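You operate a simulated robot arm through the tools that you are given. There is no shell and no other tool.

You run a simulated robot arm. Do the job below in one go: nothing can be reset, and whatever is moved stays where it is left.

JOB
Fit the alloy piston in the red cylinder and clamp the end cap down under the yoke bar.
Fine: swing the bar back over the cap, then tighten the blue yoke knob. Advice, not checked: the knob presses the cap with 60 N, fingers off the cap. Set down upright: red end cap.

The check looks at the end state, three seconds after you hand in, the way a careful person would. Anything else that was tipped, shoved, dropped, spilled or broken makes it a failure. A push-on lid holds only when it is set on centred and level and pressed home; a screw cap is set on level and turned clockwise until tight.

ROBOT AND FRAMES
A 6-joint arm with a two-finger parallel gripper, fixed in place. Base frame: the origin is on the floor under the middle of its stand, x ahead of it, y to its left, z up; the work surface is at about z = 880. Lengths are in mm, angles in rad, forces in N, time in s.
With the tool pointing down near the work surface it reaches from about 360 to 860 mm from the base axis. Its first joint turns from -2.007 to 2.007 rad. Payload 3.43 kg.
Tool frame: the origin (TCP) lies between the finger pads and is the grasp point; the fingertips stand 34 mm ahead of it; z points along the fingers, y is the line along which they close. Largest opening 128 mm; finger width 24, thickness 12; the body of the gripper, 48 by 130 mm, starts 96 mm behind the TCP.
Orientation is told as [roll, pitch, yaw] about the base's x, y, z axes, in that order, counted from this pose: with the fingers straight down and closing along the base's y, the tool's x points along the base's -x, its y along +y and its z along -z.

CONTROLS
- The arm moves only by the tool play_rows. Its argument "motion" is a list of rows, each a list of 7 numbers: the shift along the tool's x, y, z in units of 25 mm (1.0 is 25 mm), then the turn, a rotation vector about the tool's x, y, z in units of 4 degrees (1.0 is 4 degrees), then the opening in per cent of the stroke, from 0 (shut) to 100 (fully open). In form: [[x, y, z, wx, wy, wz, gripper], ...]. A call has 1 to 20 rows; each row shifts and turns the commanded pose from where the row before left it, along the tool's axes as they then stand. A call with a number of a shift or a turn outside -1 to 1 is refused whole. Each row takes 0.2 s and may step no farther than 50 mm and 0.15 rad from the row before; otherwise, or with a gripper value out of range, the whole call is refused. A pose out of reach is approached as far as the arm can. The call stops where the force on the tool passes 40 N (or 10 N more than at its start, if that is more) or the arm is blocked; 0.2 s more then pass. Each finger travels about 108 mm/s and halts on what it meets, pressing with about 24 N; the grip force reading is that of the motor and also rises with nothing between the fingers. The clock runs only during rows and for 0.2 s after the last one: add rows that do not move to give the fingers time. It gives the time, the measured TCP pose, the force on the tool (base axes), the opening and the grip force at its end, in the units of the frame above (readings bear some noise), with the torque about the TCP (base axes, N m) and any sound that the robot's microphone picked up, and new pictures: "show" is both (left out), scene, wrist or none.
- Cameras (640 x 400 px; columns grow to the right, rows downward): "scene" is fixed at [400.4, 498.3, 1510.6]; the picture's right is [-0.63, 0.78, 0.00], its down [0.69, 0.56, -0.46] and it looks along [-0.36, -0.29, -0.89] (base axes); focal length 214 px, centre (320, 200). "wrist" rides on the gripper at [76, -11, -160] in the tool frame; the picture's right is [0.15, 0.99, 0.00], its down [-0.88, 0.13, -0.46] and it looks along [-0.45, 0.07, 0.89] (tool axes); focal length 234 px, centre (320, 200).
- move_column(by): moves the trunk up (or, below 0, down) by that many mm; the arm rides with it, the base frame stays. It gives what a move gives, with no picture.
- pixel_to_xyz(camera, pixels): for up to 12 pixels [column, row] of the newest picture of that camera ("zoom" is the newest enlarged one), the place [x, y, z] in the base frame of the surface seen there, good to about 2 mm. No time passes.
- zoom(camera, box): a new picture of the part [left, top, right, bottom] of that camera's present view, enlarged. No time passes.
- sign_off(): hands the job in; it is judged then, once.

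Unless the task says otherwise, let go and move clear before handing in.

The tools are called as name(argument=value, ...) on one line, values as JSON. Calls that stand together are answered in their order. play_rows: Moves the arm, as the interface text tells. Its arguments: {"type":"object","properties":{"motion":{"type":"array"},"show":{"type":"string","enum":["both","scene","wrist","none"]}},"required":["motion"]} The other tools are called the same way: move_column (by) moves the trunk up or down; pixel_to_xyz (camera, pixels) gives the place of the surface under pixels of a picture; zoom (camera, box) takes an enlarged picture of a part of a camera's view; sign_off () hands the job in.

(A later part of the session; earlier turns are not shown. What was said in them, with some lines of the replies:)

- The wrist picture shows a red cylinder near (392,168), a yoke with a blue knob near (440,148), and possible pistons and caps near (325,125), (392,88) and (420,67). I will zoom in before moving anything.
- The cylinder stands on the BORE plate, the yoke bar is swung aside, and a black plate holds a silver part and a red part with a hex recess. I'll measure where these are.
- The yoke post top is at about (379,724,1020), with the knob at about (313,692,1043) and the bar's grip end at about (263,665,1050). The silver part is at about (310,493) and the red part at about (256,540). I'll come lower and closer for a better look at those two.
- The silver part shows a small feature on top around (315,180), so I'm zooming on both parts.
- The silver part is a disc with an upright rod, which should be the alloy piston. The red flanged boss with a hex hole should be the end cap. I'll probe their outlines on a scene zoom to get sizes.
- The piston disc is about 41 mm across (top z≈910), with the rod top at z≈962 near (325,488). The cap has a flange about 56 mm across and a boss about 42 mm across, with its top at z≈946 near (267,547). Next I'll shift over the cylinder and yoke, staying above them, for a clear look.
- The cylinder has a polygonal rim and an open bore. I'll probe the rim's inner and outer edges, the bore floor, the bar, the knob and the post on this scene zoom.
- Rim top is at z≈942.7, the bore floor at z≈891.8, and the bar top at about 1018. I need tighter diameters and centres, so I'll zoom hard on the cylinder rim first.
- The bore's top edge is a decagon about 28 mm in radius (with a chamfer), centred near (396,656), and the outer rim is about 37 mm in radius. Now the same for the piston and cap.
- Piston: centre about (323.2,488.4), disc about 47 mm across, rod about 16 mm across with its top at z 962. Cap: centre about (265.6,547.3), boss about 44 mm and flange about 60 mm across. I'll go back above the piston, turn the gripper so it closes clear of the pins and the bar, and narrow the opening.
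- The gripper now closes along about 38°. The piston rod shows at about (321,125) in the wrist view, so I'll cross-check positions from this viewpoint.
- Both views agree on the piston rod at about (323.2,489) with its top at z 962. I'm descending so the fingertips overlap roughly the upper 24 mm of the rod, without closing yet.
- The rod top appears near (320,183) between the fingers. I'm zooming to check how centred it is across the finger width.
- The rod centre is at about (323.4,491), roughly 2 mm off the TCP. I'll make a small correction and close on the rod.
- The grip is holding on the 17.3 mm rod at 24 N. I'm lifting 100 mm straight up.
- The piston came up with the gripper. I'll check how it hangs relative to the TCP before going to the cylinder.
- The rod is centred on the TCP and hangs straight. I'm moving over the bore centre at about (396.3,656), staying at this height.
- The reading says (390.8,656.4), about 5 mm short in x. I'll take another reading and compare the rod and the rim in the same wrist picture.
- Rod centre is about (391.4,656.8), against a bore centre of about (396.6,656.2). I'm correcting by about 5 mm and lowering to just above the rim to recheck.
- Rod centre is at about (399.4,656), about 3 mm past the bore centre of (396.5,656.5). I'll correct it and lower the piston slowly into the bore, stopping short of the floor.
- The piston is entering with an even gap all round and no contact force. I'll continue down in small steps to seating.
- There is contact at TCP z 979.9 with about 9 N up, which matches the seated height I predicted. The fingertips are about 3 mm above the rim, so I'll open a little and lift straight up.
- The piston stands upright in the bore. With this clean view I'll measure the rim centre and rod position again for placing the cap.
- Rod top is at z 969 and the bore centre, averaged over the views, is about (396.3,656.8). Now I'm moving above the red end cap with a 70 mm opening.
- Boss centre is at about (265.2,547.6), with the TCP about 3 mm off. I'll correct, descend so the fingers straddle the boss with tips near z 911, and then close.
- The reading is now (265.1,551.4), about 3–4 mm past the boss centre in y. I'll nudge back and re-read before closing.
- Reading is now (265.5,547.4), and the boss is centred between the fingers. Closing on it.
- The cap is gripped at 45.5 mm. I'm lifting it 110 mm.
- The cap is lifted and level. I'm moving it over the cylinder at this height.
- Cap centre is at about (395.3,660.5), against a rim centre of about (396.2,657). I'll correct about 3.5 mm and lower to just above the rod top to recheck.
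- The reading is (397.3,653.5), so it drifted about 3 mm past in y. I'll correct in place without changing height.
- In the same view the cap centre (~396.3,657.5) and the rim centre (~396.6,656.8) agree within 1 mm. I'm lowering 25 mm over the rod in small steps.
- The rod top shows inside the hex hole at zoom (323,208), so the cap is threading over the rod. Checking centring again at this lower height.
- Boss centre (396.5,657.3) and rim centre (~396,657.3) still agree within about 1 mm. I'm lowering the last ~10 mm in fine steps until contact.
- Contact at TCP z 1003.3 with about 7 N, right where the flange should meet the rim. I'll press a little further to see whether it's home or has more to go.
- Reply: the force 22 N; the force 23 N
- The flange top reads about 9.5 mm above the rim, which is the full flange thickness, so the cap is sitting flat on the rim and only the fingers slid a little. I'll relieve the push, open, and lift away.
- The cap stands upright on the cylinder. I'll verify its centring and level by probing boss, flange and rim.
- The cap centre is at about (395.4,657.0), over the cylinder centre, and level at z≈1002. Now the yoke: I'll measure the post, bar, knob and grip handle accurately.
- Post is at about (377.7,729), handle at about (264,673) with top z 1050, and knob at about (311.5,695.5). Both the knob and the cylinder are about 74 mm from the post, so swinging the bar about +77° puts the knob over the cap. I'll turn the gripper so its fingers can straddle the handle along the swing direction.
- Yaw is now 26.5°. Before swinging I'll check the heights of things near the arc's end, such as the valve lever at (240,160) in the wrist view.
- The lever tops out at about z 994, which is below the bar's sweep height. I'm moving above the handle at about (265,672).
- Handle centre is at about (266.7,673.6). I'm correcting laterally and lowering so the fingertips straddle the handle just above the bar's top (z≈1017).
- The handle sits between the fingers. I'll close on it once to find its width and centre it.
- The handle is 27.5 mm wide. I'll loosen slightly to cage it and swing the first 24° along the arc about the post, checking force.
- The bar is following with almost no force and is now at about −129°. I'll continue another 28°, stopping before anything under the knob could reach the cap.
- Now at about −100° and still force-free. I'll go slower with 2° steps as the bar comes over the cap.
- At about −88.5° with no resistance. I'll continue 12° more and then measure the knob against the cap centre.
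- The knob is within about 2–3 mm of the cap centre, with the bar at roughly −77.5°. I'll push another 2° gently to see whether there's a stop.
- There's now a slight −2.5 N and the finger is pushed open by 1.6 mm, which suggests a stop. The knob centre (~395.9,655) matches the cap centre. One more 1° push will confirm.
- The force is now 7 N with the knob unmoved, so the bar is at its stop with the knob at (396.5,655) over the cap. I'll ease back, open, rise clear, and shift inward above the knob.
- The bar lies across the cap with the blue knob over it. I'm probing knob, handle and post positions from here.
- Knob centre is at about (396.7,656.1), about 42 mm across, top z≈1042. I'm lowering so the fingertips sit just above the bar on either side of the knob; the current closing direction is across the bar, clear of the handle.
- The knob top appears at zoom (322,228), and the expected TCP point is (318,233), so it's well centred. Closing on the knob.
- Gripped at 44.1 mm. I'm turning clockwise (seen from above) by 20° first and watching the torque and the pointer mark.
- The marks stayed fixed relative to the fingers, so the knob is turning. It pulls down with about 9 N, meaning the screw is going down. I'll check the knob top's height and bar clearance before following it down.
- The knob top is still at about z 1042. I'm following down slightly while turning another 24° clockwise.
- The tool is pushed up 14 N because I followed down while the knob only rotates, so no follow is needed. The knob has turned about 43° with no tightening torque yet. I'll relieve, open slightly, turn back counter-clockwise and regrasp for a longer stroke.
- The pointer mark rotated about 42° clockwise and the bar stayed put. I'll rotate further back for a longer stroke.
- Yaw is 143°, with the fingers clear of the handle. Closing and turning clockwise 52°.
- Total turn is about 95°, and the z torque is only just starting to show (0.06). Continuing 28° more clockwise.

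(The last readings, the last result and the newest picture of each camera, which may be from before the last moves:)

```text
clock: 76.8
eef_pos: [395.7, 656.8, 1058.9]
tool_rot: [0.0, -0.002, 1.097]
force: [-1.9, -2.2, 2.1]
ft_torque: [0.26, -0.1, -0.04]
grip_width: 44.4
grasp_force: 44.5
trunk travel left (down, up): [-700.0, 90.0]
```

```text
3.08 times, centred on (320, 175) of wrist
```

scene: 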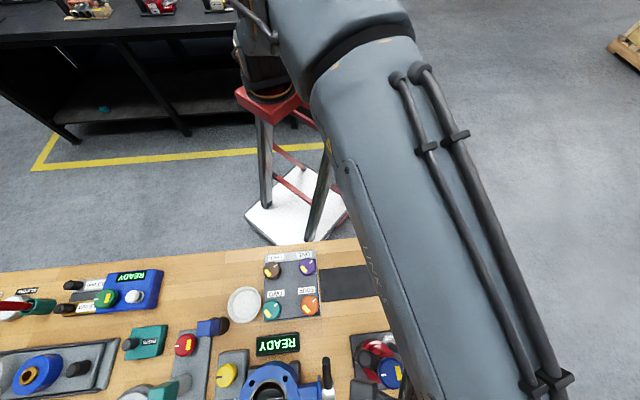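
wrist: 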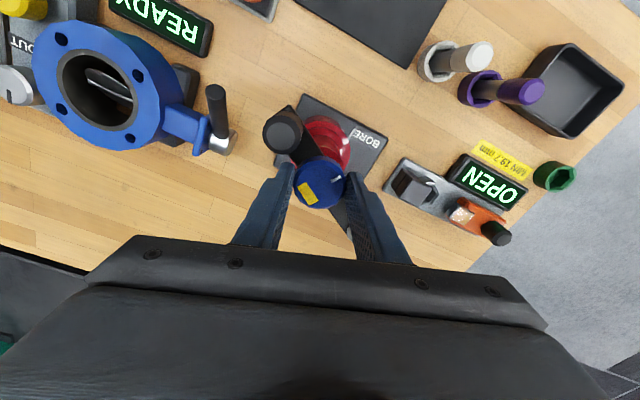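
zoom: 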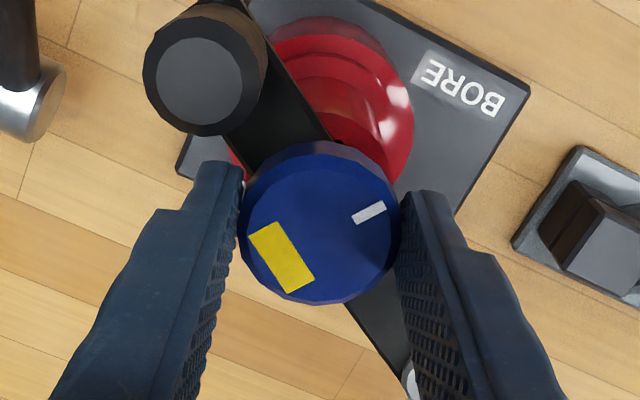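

About 123° turned in total with no torque build-up yet. I'll check knob height and cap, then regrasp for another stroke.

pixel_to_xyz(camera="zoom", pixels=[[320, 220], [280, 200], [360, 250], [330, 180], [310, 280], [300, 125], [200, 80]])

play_rows(motion=[[0, 0, 0, 0, 0, 0, 40], [0, 0, 0, 0, 0, 0, 44], [0, 0, 0, 0, 0, -1, 44], [0, 0, 0, 0, 0, -1, 44], [0, 0, 0, 0, 0, -1, 44], [0, 0, 0, 0, 0, -1, 44], [0, 0, 0, 0, 0, -1, 44], [0, 0, 0, 0, 0, -1, 44], [0, 0, 0, 0, 0, -1, 44], [0, 0, 0, 0, 0, -1, 44], [0, 0, 0, 0, 0, -1, 44], [0, 0, 0, 0, 0, -1, 44], [0, 0, 0, 0, 0, -1, 44], [0, 0, 0, 0, 0, -1, 44], [0, 0, 0, 0, 0, -1, 44], [0, 0, 0, 0, 0, -1, 44], [0, 0, 0, 0, 0, -1, 44], [0, 0, 0, 0, 0, -1, 44], [0, 0, 0, 0, 0, -1, 44], [0, 0, 0, 0, 0, -1, 44]], show="wrist")

zoom(camera="wrist", box=[240, 110, 400, 240])

```text
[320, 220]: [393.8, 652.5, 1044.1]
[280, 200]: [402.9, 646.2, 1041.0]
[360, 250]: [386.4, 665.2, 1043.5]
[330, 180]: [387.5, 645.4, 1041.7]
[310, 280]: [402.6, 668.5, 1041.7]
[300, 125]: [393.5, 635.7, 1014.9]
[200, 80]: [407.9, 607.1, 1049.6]
```

```text
clock: 81.0
eef_pos: [395.6, 656.1, 1058.4]
tool_rot: [0.0, -0.001, 2.358]
force: [0.5, 0.1, 0.6]
ft_torque: [0.01, -0.01, 0.02]
grip_width: 56.5
grasp_force: 0.1
trunk travel left (down, up): [-700.0, 90.0]
```

wrist: 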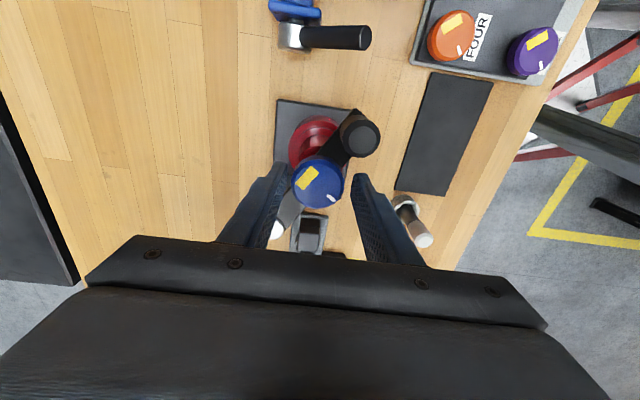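

```text
3.08 times, centred on (320, 175) of wrist
```

zoom: 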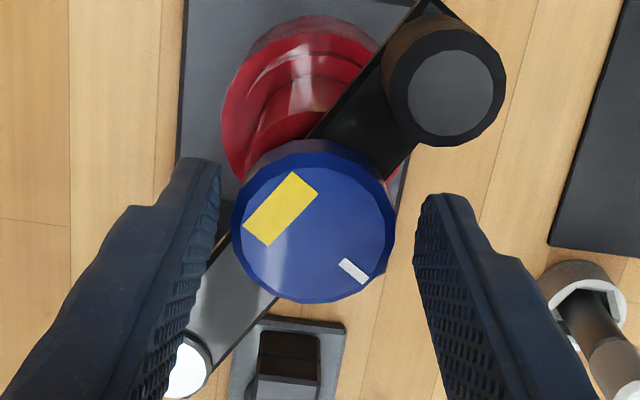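

Knob marks show the accumulated turn. Regrasping and turning another 64° clockwise.

play_rows(motion=[[0, 0, 0, 0, 0, 0, 36], [0, 0, 0, 0, 0, 0, 0], [0, 0, 0, 0, 0, 0, 0], [0, 0, 0, 0, 0, 1, 0], [0, 0, 0, 0, 0, 1, 0], [0, 0, 0, 0, 0, 1, 0], [0, 0, 0, 0, 0, 1, 0], [0, 0, 0, 0, 0, 1, 0], [0, 0, 0, 0, 0, 1, 0], [0, 0, 0, 0, 0, 1, 0], [0, 0, 0, 0, 0, 1, 0], [0, 0, 0, 0, 0, 1, 0], [0, 0, 0, 0, 0, 1, 0], [0, 0, 0, 0, 0, 1, 0], [0, 0, 0, 0, 0, 1, 0], [0, 0, 0, 0, 0, 1, 0], [0, 0, 0, 0, 0, 1, 0], [0, 0, 0, 0, 0, 1, 0], [0, 0, 0, 0, 0, 1, 0], [0, 0, 0, 0, 0, 0, 0]], show="wrist")

zoom(camera="wrist", box=[240, 110, 400, 240])

```text
clock: 85.2
eef_pos: [394.7, 656.5, 1058.0]
tool_rot: [0.0, 0.002, 1.236]
force: [2.3, -0.2, -4.0]
ft_torque: [0.14, -0.29, 0.51]
grip_width: 44.4
grasp_force: 45.2
trunk travel left (down, up): [-700.0, 90.0]
```

wrist: 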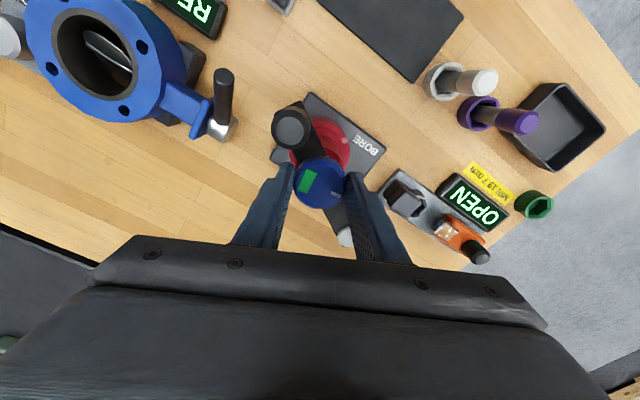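

```text
3.08 times, centred on (320, 175) of wrist
```

zoom: 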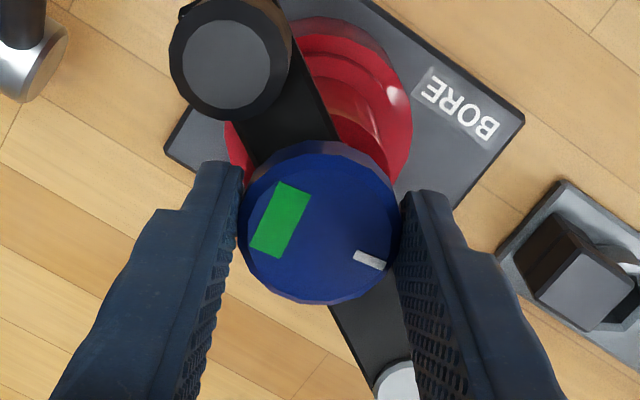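

The label on the knob turned from yellow to green, and the z torque rose to 0.51 N·m with the fingers just starting to slip. The knob is tight, so I'll open, rise straight up and check.

play_rows(motion=[[0, 0, 0, 0, 0, 0, 38], [0, 0, 0, 0, 0, 0, 44], [0, 0, 0, 0, 0, 0, 44], [0, 0, -0.5, 0, 0, 0, 44], [0, 0, -1, 0, 0, 0, 44], [0, 0, -1, 0, 0, 0, 44], [0, 0, -1, 0, 0, 0, 44], [0, 0, 0, 0, 0, 0, 44]])

zoom(camera="wrist", box=[240, 80, 400, 210])

```text
clock: 87.0
eef_pos: [395.8, 655.2, 1149.3]
tool_rot: [0.001, 0.001, 1.238]
force: [0.2, 0.0, 0.1]
ft_torque: [-0.01, 0.01, 0.02]
grip_width: 56.7
grasp_force: 0.1
trunk travel left (down, up): [-700.0, 90.0]
```

scene: 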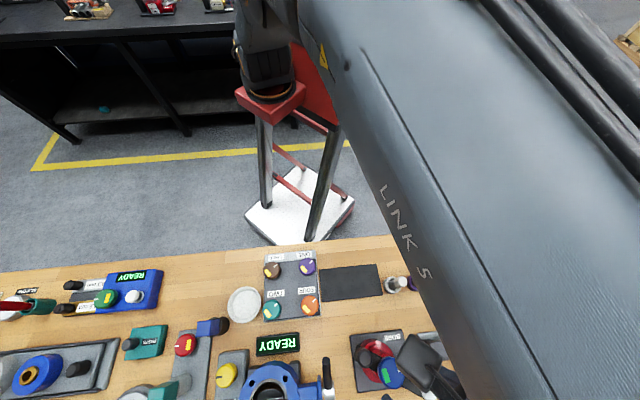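
wrist: 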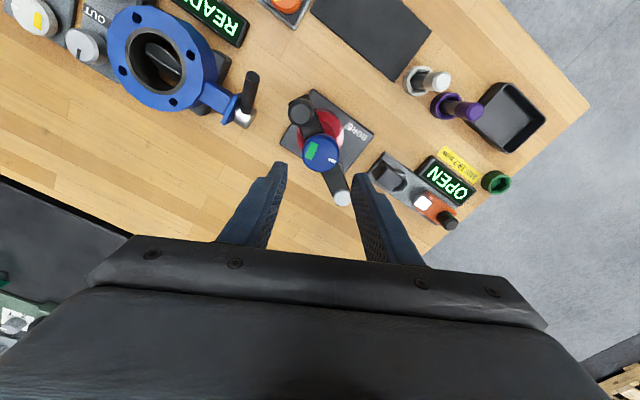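

```text
3.08 times, centred on (320, 145) of wrist
```

zoom: 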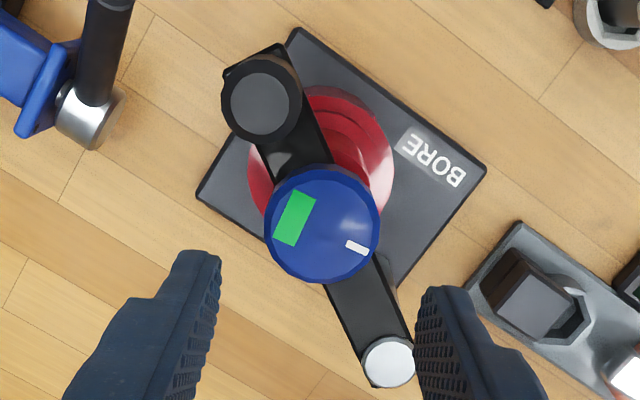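

The label stays green after release. I'll move the arm up and away toward the base so the fixed camera can see the final state.

play_rows(motion=[[0, 0, -1, 0, 0, 0, 44], [0, 0, -1, 0, 0, 0, 44], [0.5, 0, -1, 0, 0, 0, 44], [0.9, 0, -0.5, 0, 0, 0, 44], [0.9, 0, -0.5, 0, 0, 0, 44], [0.9, 0, 0, 0, 0, 0, 44], [0.9, 0, 0, 0, 0, 0, 44], [0.9, 0, 0, 0, 0, 0, 44], [0.9, 0, 0, 0, 0, 0, 44], [0, 0, 0, 0, 0, 0, 44]])

zoom(camera="scene", box=[310, 250, 530, 400])

```text
clock: 89.2
eef_pos: [349.1, 517.1, 1246.3]
tool_rot: [0.001, -0.001, 1.241]
force: [0.3, -0.6, 0.0]
ft_torque: [-0.02, 0.02, -0.03]
grip_width: 56.3
grasp_force: 0.0
trunk travel left (down, up): [-700.0, 90.0]
```

scene: 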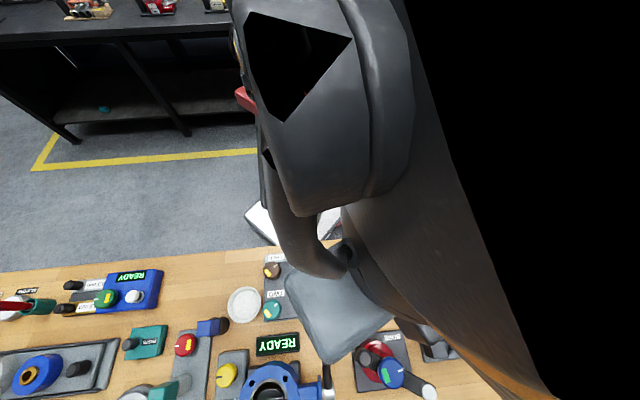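
wrist: 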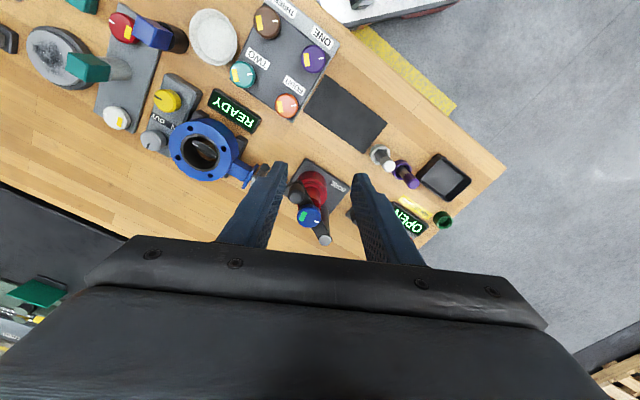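

```text
2.67 times, centred on (420, 325) of scene
```

zoom: 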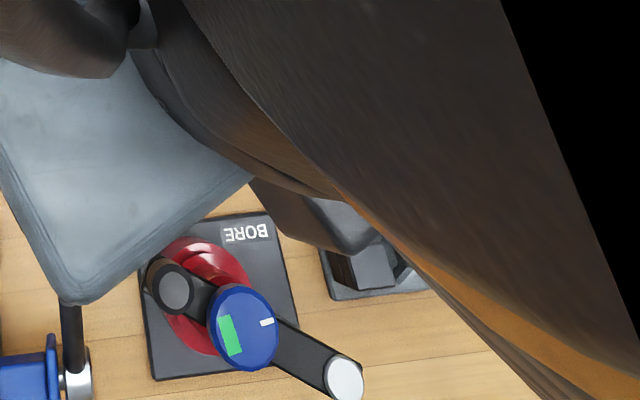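

The knob is green and the bar is over the cap, but the arm blocks part of the view. I'll shift it aside a bit more to check everything else.

play_rows(motion=[[0.4, 0.9, 0.3, 0, 0, 0, 44], [0.4, 0.9, 0.3, 0, 0, 0, 44], [0.4, 0.9, 0.3, 0, 0, 0, 44], [0.4, 0.9, 0.3, 0, 0, 0, 44], [0.4, 0.9, 0, 0, 0, 0, 44], [0.4, 0.9, 0, 0, 0, 0, 44], [0, 0, 0, 0, 0, 0, 44]])

zoom(camera="scene", box=[320, 280, 500, 400])

zoom(camera="wrist", box=[240, 120, 400, 250])

```text
clock: 90.8
eef_pos: [200.5, 503.2, 1216.4]
tool_rot: [-0.001, 0.0, 1.239]
force: [0.2, -0.5, -0.5]
ft_torque: [-0.01, 0.0, 0.0]
grip_width: 56.4
grasp_force: 0.1
trunk travel left (down, up): [-700.0, 90.0]
```

scene: 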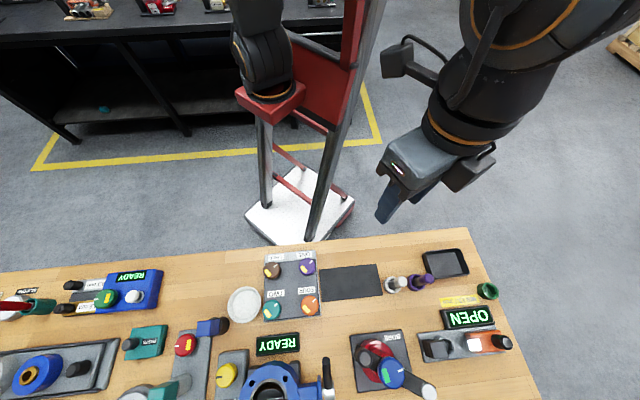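
wrist: 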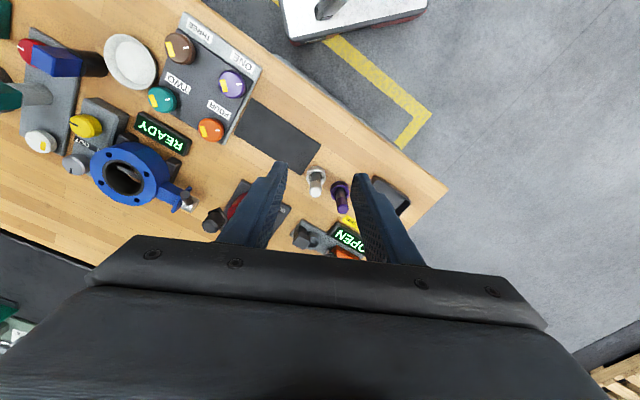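

```text
3.33 times, centred on (410, 340) of scene
```

zoom: 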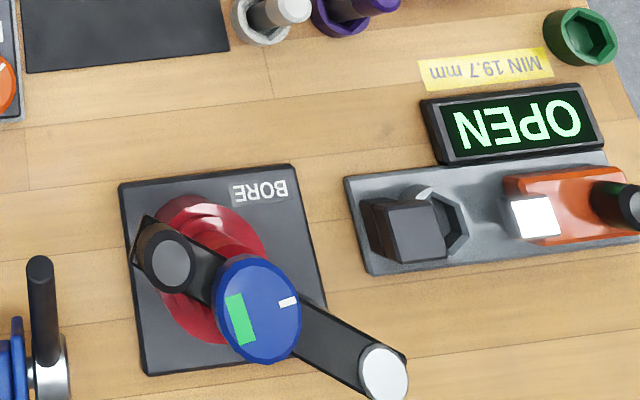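

```text
3.08 times, centred on (320, 185) of wrist
```

zoom: 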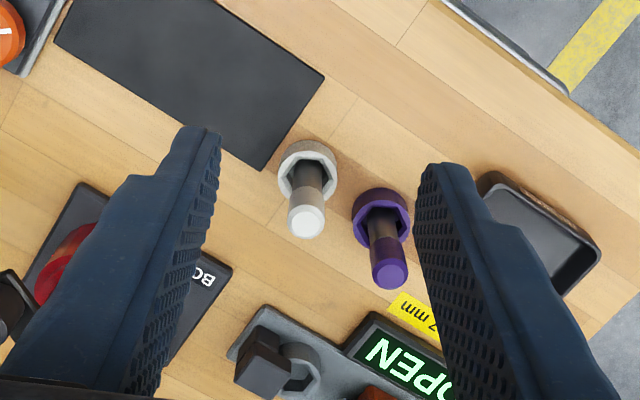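

From the fixed camera the knob is green, the bar is over the cap and everything else stands where it was. One last check of the cap's centring and level under the bar.

zoom(camera="scene", box=[350, 325, 430, 395])

pixel_to_xyz(camera="zoom", pixels=[[190, 130], [240, 90], [295, 105], [330, 150], [170, 260], [230, 320], [260, 110], [300, 140], [320, 330], [360, 290], [180, 150]])

```text
5.71 times, centred on (390, 360) of scene
```

zoom: 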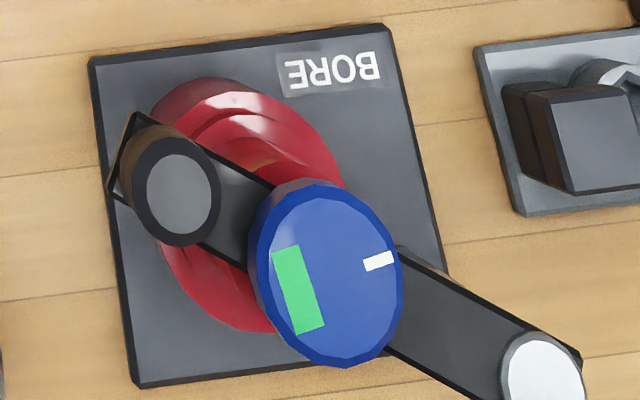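

```text
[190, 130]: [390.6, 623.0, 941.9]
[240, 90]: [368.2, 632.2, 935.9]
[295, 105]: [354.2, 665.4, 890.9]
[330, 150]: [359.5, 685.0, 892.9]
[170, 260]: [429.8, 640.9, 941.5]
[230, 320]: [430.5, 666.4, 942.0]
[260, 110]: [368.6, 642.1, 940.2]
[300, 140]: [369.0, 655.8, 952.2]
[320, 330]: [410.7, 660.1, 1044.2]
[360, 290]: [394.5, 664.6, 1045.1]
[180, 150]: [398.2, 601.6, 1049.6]
```

The knob's label reads green (zoom 297,290), the flange top is at z≈952 resting on the rim (z≈942), and the bar lies across the cap with the gripper clear. Nothing else has moved, so I'm handing in.

sign_off()

```text
The job is handed in.
```

The alloy piston is seated in the red cylinder, and the red end cap sits upright on the rim, clamped under the yoke bar. I have handed the job in, but no verdict has come back yet.

- **Piston:** it went into the bore with an even gap all round and stands upright on the floor of the cylinder.
- **End cap:** when I set it down it was level and within about 1 mm of the cylinder's centre, with its flange resting flat on the rim. After clamping, the bar and knob hide most of it, but the part of the flange still visible is at the same height.
- **Yoke bar:** I swung it back over the cap until it reached its stop, which puts the blue knob directly over the cap's centre.
- **Blue knob:** I turned it clockwise about 180°, until the torque rose to about 0.5 N·m and my fingers began to slip. Its label changed from yellow to green and stayed green after I let go. I could not read the pressing force directly, so 60 N is not confirmed.

The gripper let go and moved clear. In the last pictures I saw no other item on the bench tipped or moved.
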